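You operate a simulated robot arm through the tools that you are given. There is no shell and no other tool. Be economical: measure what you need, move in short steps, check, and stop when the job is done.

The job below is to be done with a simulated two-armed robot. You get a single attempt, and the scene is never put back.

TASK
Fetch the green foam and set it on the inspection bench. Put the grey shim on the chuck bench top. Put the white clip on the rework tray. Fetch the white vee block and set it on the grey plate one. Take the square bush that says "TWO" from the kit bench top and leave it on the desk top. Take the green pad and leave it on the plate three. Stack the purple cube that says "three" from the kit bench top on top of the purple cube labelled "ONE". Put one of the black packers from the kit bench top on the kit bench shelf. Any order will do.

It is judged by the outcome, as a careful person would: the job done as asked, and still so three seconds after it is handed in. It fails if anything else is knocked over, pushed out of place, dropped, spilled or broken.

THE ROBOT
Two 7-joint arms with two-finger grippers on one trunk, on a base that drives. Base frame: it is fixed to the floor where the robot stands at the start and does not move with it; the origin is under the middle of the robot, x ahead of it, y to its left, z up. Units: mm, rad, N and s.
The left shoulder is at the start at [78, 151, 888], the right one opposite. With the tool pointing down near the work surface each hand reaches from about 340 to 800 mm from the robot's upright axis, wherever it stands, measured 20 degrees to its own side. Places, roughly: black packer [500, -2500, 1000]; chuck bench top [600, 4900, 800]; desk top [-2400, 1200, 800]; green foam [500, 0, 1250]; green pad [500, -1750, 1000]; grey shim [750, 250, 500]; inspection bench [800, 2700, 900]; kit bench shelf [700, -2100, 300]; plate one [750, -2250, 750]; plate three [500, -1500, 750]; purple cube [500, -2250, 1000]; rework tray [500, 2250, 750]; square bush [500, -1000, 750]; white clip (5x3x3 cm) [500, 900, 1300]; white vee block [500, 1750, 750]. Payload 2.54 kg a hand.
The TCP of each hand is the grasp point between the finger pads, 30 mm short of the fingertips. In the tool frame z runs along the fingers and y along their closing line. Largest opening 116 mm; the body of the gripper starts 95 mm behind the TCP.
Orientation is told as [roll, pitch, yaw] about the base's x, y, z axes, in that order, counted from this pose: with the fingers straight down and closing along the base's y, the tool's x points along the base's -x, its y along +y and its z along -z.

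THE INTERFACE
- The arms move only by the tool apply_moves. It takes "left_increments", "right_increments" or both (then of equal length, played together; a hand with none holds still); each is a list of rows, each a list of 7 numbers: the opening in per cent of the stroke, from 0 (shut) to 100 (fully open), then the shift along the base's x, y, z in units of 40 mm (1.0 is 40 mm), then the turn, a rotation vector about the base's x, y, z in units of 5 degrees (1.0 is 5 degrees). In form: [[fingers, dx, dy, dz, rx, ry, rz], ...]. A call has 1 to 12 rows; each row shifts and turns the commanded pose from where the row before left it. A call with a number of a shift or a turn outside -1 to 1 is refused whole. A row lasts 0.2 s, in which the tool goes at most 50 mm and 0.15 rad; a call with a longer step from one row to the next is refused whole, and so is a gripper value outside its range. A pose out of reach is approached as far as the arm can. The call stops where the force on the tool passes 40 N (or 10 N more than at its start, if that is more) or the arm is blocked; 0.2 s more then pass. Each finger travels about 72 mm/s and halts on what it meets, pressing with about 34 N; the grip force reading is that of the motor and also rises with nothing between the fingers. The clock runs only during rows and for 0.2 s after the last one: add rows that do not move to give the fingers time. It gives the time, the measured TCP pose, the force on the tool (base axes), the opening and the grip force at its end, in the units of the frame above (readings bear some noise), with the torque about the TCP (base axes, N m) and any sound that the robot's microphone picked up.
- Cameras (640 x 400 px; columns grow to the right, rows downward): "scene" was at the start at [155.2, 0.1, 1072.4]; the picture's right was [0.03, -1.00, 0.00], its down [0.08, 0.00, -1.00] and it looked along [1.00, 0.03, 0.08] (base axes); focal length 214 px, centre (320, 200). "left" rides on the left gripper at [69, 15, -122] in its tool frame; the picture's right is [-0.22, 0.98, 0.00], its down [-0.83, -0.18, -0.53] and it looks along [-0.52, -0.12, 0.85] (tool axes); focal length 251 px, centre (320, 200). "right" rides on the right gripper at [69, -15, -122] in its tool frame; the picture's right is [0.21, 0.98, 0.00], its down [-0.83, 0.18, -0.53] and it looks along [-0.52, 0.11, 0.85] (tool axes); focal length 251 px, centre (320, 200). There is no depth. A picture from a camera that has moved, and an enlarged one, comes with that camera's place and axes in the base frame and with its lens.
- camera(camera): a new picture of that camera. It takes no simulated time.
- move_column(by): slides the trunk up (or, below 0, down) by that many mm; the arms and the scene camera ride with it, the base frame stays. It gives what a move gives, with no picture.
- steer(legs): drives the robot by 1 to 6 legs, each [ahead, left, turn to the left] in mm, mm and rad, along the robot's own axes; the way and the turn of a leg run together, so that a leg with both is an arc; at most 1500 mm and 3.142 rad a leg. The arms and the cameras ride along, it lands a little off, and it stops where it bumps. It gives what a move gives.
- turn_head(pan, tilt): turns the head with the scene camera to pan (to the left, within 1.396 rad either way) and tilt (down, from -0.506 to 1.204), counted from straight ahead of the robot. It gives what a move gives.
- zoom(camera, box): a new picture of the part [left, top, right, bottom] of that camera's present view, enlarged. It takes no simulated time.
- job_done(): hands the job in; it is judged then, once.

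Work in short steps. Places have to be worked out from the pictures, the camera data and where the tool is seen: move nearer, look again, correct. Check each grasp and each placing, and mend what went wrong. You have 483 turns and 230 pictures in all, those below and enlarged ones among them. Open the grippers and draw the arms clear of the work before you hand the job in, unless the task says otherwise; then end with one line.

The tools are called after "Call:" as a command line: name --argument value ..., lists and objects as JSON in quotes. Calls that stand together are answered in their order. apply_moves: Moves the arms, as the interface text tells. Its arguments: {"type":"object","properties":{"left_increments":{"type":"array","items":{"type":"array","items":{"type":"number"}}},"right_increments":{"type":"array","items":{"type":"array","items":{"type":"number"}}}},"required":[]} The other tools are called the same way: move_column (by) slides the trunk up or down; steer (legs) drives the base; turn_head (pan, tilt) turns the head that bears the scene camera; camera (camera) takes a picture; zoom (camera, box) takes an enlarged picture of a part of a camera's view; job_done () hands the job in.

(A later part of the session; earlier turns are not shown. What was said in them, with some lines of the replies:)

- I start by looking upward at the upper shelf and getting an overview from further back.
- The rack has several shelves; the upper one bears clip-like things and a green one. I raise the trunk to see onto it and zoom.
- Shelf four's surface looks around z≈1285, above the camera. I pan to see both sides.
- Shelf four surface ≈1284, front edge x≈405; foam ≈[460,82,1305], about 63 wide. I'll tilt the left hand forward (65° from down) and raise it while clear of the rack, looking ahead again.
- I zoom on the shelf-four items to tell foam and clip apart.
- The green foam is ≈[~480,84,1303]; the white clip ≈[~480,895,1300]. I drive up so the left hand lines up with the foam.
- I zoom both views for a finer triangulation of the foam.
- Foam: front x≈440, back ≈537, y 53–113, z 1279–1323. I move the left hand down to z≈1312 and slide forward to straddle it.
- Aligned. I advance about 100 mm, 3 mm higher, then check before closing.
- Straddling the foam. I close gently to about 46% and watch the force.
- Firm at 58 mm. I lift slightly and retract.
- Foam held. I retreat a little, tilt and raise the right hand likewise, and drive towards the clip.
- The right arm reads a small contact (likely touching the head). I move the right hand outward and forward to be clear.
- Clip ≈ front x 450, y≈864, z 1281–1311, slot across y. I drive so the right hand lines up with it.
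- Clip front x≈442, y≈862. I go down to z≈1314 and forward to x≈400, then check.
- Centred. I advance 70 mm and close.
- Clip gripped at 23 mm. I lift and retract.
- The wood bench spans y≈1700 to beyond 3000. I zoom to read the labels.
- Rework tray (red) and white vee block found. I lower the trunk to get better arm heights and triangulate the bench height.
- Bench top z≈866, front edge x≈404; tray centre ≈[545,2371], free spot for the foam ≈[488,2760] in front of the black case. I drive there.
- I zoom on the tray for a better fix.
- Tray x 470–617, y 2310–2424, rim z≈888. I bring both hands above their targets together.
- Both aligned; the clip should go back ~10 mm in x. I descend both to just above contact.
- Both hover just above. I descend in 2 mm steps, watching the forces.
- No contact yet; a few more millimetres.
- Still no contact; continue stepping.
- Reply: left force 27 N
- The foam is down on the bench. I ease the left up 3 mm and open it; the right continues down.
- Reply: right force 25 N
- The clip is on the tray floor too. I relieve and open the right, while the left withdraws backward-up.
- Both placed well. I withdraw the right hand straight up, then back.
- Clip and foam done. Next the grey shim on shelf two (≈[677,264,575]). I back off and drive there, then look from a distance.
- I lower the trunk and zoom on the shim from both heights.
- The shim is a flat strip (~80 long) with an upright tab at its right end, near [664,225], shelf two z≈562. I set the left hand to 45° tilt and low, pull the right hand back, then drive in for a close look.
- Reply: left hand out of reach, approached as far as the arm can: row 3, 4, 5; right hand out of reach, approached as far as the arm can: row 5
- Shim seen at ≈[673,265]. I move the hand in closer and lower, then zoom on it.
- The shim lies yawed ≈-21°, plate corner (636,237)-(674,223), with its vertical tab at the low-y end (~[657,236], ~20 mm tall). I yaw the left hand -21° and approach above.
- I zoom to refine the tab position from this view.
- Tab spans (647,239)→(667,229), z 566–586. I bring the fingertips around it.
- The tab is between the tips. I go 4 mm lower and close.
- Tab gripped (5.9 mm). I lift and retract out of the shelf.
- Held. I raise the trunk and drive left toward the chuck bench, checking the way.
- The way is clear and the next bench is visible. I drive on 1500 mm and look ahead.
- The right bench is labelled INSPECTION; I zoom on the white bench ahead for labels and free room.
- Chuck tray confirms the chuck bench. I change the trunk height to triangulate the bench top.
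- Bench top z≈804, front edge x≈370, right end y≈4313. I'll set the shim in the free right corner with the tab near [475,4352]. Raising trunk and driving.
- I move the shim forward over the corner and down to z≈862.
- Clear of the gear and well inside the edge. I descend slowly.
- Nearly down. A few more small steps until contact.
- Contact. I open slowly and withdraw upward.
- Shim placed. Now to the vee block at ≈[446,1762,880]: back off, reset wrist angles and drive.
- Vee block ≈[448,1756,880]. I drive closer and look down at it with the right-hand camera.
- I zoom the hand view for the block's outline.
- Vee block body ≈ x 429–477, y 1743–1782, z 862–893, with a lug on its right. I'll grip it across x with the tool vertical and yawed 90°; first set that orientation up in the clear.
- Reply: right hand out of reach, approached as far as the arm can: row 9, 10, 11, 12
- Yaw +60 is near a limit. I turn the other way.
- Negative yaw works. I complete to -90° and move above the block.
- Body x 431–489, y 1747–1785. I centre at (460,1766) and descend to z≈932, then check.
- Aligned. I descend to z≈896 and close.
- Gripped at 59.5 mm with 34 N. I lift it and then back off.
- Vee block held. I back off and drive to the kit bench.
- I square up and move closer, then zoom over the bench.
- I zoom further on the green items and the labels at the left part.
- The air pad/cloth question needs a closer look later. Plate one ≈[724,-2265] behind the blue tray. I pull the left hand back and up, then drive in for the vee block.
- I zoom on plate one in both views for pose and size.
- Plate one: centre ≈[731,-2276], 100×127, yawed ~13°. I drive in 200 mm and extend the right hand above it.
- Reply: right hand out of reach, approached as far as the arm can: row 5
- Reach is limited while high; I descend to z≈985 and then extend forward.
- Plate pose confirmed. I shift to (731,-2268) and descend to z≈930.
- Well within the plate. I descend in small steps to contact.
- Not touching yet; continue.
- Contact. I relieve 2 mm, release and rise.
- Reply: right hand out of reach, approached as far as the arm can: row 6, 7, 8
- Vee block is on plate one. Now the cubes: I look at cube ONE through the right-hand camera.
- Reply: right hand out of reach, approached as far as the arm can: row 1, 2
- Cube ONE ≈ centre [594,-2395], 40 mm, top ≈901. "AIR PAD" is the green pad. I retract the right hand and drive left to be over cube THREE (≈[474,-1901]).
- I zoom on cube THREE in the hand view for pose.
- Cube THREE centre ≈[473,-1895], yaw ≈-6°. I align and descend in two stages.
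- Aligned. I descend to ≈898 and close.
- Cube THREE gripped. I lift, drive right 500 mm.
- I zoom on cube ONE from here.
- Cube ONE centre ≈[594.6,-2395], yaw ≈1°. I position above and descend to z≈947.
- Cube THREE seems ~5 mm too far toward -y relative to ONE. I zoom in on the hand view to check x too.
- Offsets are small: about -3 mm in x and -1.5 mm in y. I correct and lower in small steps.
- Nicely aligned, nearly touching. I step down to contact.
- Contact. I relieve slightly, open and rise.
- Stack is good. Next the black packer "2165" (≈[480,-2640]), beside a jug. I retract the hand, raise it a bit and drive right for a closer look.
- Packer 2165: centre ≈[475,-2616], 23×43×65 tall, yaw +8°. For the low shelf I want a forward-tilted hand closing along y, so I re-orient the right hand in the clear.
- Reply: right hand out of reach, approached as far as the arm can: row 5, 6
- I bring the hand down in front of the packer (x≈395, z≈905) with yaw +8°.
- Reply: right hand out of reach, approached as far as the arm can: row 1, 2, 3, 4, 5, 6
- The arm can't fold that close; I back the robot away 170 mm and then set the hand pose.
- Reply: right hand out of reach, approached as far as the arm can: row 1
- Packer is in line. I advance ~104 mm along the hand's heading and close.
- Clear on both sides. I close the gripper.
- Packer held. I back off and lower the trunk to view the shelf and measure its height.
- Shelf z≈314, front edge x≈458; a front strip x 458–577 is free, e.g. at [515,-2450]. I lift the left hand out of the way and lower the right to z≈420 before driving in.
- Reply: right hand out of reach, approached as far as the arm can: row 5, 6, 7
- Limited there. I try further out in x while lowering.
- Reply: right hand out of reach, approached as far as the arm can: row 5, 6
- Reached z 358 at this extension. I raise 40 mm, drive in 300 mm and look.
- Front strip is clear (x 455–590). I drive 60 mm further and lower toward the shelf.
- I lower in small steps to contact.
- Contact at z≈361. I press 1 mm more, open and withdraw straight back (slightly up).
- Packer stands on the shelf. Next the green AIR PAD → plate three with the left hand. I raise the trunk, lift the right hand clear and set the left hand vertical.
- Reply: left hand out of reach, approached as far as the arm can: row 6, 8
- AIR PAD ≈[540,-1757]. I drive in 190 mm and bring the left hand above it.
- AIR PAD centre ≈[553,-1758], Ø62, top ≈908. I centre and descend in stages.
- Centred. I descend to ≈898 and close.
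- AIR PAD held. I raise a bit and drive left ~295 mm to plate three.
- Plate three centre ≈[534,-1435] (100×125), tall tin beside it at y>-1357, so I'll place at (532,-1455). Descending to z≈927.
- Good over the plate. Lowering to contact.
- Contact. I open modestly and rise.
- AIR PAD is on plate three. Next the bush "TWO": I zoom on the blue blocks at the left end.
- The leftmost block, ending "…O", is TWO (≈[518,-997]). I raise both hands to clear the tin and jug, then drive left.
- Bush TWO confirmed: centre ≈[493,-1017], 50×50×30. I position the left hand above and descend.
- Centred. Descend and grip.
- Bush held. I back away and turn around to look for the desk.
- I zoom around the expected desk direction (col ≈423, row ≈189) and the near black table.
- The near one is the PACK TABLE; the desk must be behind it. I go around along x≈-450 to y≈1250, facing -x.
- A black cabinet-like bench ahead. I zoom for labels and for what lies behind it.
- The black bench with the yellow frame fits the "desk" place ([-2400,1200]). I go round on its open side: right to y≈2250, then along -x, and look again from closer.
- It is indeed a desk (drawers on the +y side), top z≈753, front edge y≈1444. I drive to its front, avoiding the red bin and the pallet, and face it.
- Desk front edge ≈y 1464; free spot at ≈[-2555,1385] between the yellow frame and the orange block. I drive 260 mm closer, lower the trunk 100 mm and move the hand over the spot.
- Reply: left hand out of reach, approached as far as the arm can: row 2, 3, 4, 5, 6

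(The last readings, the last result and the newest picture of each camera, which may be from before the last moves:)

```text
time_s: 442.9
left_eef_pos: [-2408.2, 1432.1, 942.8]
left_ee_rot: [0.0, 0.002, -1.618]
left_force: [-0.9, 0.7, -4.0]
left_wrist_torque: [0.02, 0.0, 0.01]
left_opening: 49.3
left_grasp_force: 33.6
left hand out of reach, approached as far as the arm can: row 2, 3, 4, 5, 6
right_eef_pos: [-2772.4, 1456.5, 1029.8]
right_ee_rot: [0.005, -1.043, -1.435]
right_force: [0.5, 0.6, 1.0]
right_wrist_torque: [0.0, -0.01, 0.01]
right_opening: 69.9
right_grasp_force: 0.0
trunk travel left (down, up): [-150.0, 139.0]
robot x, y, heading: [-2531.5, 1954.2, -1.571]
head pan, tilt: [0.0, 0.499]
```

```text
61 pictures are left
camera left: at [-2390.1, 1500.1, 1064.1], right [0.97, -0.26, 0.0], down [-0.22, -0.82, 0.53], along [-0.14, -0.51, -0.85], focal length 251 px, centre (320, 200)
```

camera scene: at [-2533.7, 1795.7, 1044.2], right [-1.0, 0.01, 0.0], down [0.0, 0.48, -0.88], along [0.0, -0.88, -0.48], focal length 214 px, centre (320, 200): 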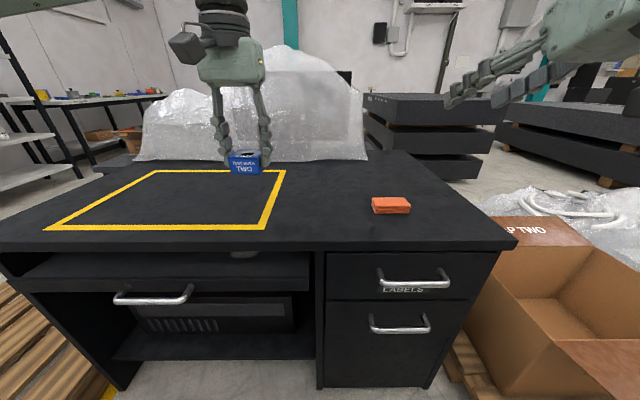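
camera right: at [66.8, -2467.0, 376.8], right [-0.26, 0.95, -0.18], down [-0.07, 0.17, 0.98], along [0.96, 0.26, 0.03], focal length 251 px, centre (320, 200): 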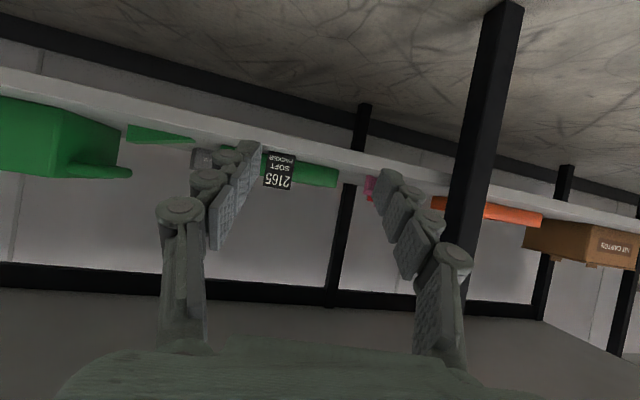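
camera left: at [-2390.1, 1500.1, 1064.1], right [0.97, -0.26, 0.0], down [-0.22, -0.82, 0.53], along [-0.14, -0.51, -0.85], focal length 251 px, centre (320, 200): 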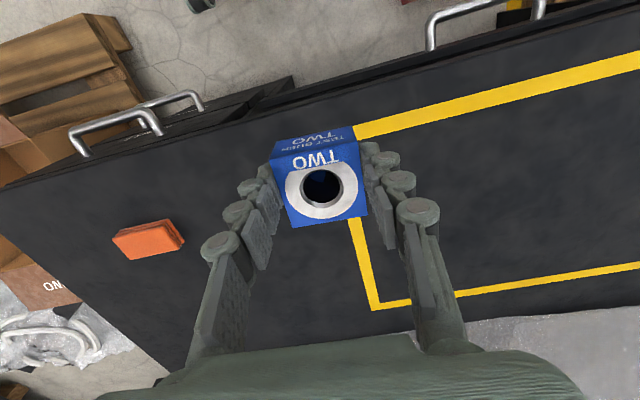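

The left arm can't cross further, so I shift the robot 100 mm to its right and extend the hand 45 mm.

Call:
steer --legs '[[0, -100, 0]]'

Call:
apply_moves --left_increments '[[35, 0, -0.6, -0.6, 0, 0, 0], [35, 0, -0.6, -0.8, 0, 0, 0], [35, 0, 0, -0.8, 0, 0, 0], [35, 0, 0, -0.6, 0, 0, 0], [35, 0, 0, 0, 0, 0, 0]]'

Call:
camera --camera "scene"

Call:
camera --camera "left"

```text
time_s: 444.5
left_eef_pos: [-2505.3, 1432.0, 943.0]
left_ee_rot: [-0.001, 0.001, -1.616]
left_force: [-0.9, -0.5, -4.7]
left_wrist_torque: [0.04, 0.01, 0.02]
left_opening: 49.6
left_grasp_force: 34.8
right_eef_pos: [-2869.4, 1457.3, 1029.3]
right_ee_rot: [0.006, -1.045, -1.434]
right_force: [-0.4, 0.3, 0.5]
right_wrist_torque: [-0.01, 0.01, -0.01]
right_opening: 69.6
right_grasp_force: 0.1
trunk travel left (down, up): [-150.0, 139.0]
robot x, y, heading: [-2631.0, 1957.4, -1.576]
head pan, tilt: [0.0, 0.499]
```

```text
time_s: 445.7
left_eef_pos: [-2496.2, 1401.6, 853.9]
left_ee_rot: [-0.001, 0.001, -1.617]
left_force: [-0.3, -0.1, -4.6]
left_wrist_torque: [0.06, -0.03, 0.0]
left_opening: 49.6
left_grasp_force: 33.8
left hand out of reach, approached as far as the arm can: row 1, 2
right_eef_pos: [-2870.1, 1458.3, 1029.9]
right_ee_rot: [0.006, -1.042, -1.433]
right_force: [0.6, -0.2, -0.1]
right_wrist_torque: [0.03, 0.0, 0.0]
right_opening: 69.8
right_grasp_force: 0.1
trunk travel left (down, up): [-150.0, 139.0]
robot x, y, heading: [-2630.8, 1959.4, -1.578]
head pan, tilt: [0.0, 0.499]
```

```text
60 pictures are left
camera scene: at [-2631.4, 1796.2, 1044.2], right [-1.0, 0.01, 0.0], down [0.0, 0.48, -0.88], along [0.0, -0.88, -0.48], focal length 214 px, centre (320, 200)
```

scene: 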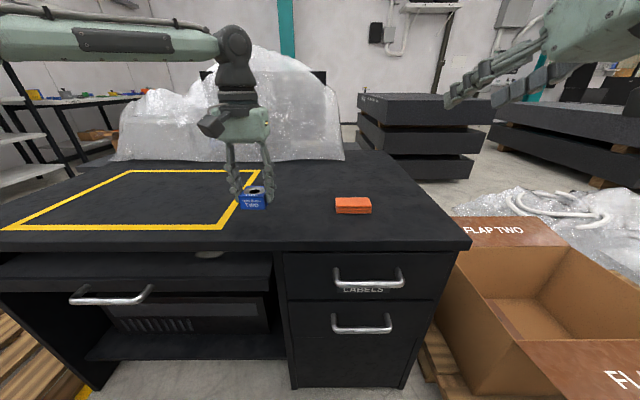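

```text
59 pictures are left
camera left: at [-2478.9, 1470.8, 975.7], right [0.97, -0.26, 0.0], down [-0.22, -0.82, 0.53], along [-0.14, -0.51, -0.85], focal length 251 px, centre (320, 200)
```

left: 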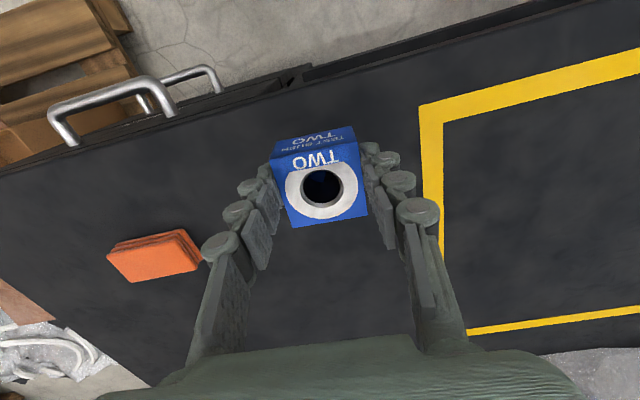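

A clear spot, ~30 mm inside the edge and outside the frame. I descend to contact.

Call:
apply_moves --left_increments '[[35, 0, 0, -0.6, 0, 0, 0], [35, 0, 0, -0.5, 0, 0, 0], [35, 0, 0, -0.2, 0, 0, 0], [35, 0, 0, 0, 0, 0, 0]]'

Call:
zoom --camera "scene" --box '[190, 130, 350, 230]'

```text
time_s: 446.7
left_eef_pos: [-2494.6, 1401.9, 802.9]
left_ee_rot: [0.001, 0.003, -1.615]
left_force: [0.2, 0.1, -5.0]
left_wrist_torque: [0.05, -0.02, 0.0]
left_opening: 49.5
left_grasp_force: 34.1
right_eef_pos: [-2869.7, 1457.3, 1029.1]
right_ee_rot: [0.007, -1.044, -1.434]
right_force: [0.4, -0.2, 0.4]
right_wrist_torque: [0.04, 0.0, -0.03]
right_opening: 69.7
right_grasp_force: 0.0
trunk travel left (down, up): [-150.0, 139.0]
robot x, y, heading: [-2628.9, 1958.3, -1.577]
head pan, tilt: [0.0, 0.499]
```

```text
4.00 times, centred on (270, 180) of scene
camera zoom: at [-2631.4, 1796.2, 1044.2], right [-1.0, 0.01, 0.0], down [0.0, 0.48, -0.88], along [0.0, -0.88, -0.48], focal length 858 px, centre (520, 280)
```

zoom: 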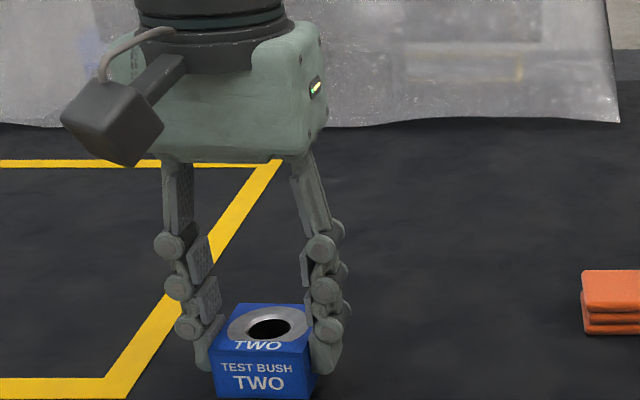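

Call:
apply_moves --left_increments '[[35, 0, 0, -0.12, 0, 0, 0], [35, 0, 0, 0, 0, 0, 0]]'

Call:
apply_moves --left_increments '[[35, 0, 0, -0.1, 0, 0, 0], [35, 0, 0, 0, 0, 0, 0]]'

Call:
apply_moves --left_increments '[[35, 0, 0, -0.06, 0, 0, 0], [35, 0, 0, 0, 0, 0, 0]]'

```text
time_s: 447.3
left_eef_pos: [-2495.3, 1402.7, 798.7]
left_ee_rot: [0.0, 0.002, -1.616]
left_force: [-1.3, 0.8, -4.8]
left_wrist_torque: [0.02, 0.0, 0.01]
left_opening: 49.2
left_grasp_force: 33.9
right_eef_pos: [-2868.8, 1457.7, 1029.0]
right_ee_rot: [0.004, -1.043, -1.435]
right_force: [0.2, -0.7, 0.4]
right_wrist_torque: [-0.01, 0.0, -0.03]
right_opening: 69.7
right_grasp_force: 0.1
trunk travel left (down, up): [-150.0, 139.0]
robot x, y, heading: [-2630.0, 1955.9, -1.576]
head pan, tilt: [0.0, 0.499]
```

```text
time_s: 447.9
left_eef_pos: [-2494.7, 1402.2, 795.4]
left_ee_rot: [0.0, 0.002, -1.616]
left_force: [-0.5, 0.3, -4.5]
left_wrist_torque: [0.02, 0.01, 0.03]
left_opening: 49.7
left_grasp_force: 33.8
right_eef_pos: [-2868.3, 1457.2, 1029.4]
right_ee_rot: [0.004, -1.042, -1.436]
right_force: [-0.4, -0.2, 0.3]
right_wrist_torque: [0.02, 0.01, 0.0]
right_opening: 69.5
right_grasp_force: 0.1
trunk travel left (down, up): [-150.0, 139.0]
robot x, y, heading: [-2631.0, 1959.2, -1.577]
head pan, tilt: [0.0, 0.499]
```

```text
time_s: 448.5
left_eef_pos: [-2495.8, 1402.1, 793.0]
left_ee_rot: [0.001, 0.001, -1.616]
left_force: [-0.9, -0.7, -4.6]
left_wrist_torque: [-0.01, 0.01, -0.01]
left_opening: 49.5
left_grasp_force: 33.4
right_eef_pos: [-2869.7, 1457.2, 1029.1]
right_ee_rot: [0.005, -1.044, -1.434]
right_force: [0.0, 0.2, 0.8]
right_wrist_torque: [-0.02, 0.0, -0.01]
right_opening: 69.5
right_grasp_force: 0.1
trunk travel left (down, up): [-150.0, 139.0]
robot x, y, heading: [-2630.5, 1955.7, -1.578]
head pan, tilt: [0.0, 0.499]
```

Call:
apply_moves --left_increments '[[35, 0, 0, -0.06, 0, 0, 0], [35, 0, 0, 0, 0, 0, 0]]'

Call:
apply_moves --left_increments '[[35, 0, 0, -0.06, 0, 0, 0], [35, 0, 0, 0, 0, 0, 0]]'

Call:
apply_moves --left_increments '[[35, 0, 0, -0.06, 0, 0, 0], [35, 0, 0, 0, 0, 0, 0]]'

```text
time_s: 449.1
left_eef_pos: [-2494.8, 1401.4, 790.9]
left_ee_rot: [0.001, 0.003, -1.615]
left_force: [-0.2, 0.3, -3.8]
left_wrist_torque: [0.05, 0.02, 0.01]
left_opening: 49.7
left_grasp_force: 33.9
right_eef_pos: [-2867.3, 1457.2, 1028.5]
right_ee_rot: [0.006, -1.043, -1.434]
right_force: [0.5, 0.1, 0.5]
right_wrist_torque: [0.01, 0.0, 0.02]
right_opening: 69.5
right_grasp_force: 0.0
trunk travel left (down, up): [-150.0, 139.0]
robot x, y, heading: [-2627.1, 1959.4, -1.575]
head pan, tilt: [0.0, 0.499]
```

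```text
time_s: 449.7
left_eef_pos: [-2494.5, 1402.9, 789.3]
left_ee_rot: [0.0, 0.0, -1.615]
left_force: [0.3, -0.1, 2.1]
left_wrist_torque: [0.15, 0.02, -0.03]
left_opening: 49.1
left_grasp_force: 34.3
right_eef_pos: [-2869.9, 1457.4, 1029.9]
right_ee_rot: [0.006, -1.046, -1.435]
right_force: [-0.1, 0.0, 0.5]
right_wrist_torque: [0.02, 0.01, 0.0]
right_opening: 69.6
right_grasp_force: 0.1
trunk travel left (down, up): [-150.0, 139.0]
robot x, y, heading: [-2631.7, 1961.5, -1.579]
head pan, tilt: [0.0, 0.499]
```

```text
time_s: 450.3
left_eef_pos: [-2494.6, 1403.7, 788.9]
left_ee_rot: [-0.001, -0.005, -1.617]
left_force: [1.8, -0.8, 19.5]
left_wrist_torque: [0.47, -0.15, -0.06]
left_opening: 49.5
left_grasp_force: 33.7
right_eef_pos: [-2868.7, 1458.9, 1031.4]
right_ee_rot: [0.006, -1.046, -1.435]
right_force: [-0.2, 0.4, 0.1]
right_wrist_torque: [-0.01, 0.0, 0.0]
right_opening: 69.8
right_grasp_force: 0.1
trunk travel left (down, up): [-150.0, 139.0]
robot x, y, heading: [-2632.8, 1959.3, -1.574]
head pan, tilt: [0.0, 0.499]
```

The bush is down. I relieve, open and rise, then check.

Call:
apply_moves --left_increments '[[35, 0, 0, 0.05, 0, 0, 0], [50, 0, 0, 0, 0, 0, 0], [60, 0, 0, 0, 0, 0, 0], [65, 0, 0, 0, 0, 0, 0], [65, 0, 0, 0.5, 0, 0, 0], [65, 0, 0, 0.9, 0, 0, 0], [65, 0, 0, 0.9, 0, 0, 0], [65, 0, 0, 0.9, 0, 0, 0]]'

Call:
steer --legs '[[-300, 50, 0]]'

Call:
camera --camera "scene"

```text
time_s: 452.1
left_eef_pos: [-2492.8, 1401.7, 915.4]
left_ee_rot: [0.002, 0.004, -1.617]
left_force: [0.3, -0.1, 0.0]
left_wrist_torque: [0.02, 0.03, 0.03]
left_opening: 75.4
left_grasp_force: 0.0
right_eef_pos: [-2869.1, 1458.8, 1030.1]
right_ee_rot: [0.005, -1.044, -1.434]
right_force: [0.6, -0.2, -1.1]
right_wrist_torque: [0.01, 0.0, -0.04]
right_opening: 69.7
right_grasp_force: 0.1
trunk travel left (down, up): [-150.0, 139.0]
robot x, y, heading: [-2632.0, 1959.1, -1.578]
head pan, tilt: [0.0, 0.499]
```

```text
time_s: 454.1
left_eef_pos: [-2439.8, 1697.4, 915.1]
left_ee_rot: [0.0, 0.003, -1.616]
left_force: [0.0, 0.0, 0.4]
left_wrist_torque: [-0.02, -0.02, 0.0]
left_opening: 75.3
left_grasp_force: 0.0
right_eef_pos: [-2815.9, 1754.0, 1030.0]
right_ee_rot: [0.004, -1.042, -1.435]
right_force: [0.0, 0.4, -0.3]
right_wrist_torque: [-0.02, 0.04, 0.03]
right_opening: 69.5
right_grasp_force: 0.1
trunk travel left (down, up): [-150.0, 139.0]
robot x, y, heading: [-2575.3, 2255.2, -1.579]
head pan, tilt: [0.0, 0.499]
```

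```text
57 pictures are left
camera scene: at [-2578.7, 2092.2, 1044.3], right [-1.0, 0.0, 0.0], down [0.0, 0.48, -0.88], along [0.0, -0.88, -0.48], focal length 214 px, centre (320, 200)
```

scene: 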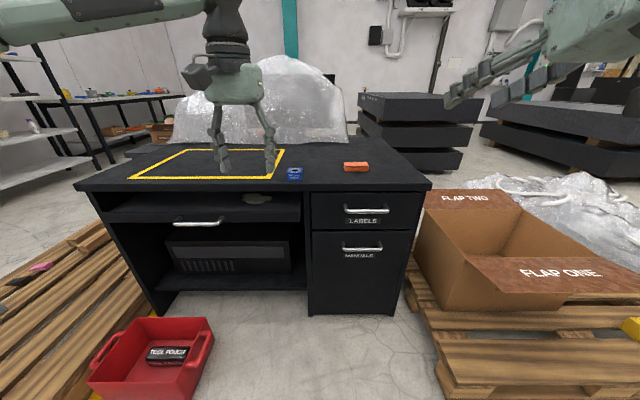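

All eight items are placed and checked, the grippers are open and the arms are clear. I hand the job in.

Call:
job_done

```text
The job is handed in.
```

All eight placements were made, each checked by camera after release, and the job is handed in with the grippers open and the arms clear; I took "green pad" to be the green cylinder labelled AIR PAD.
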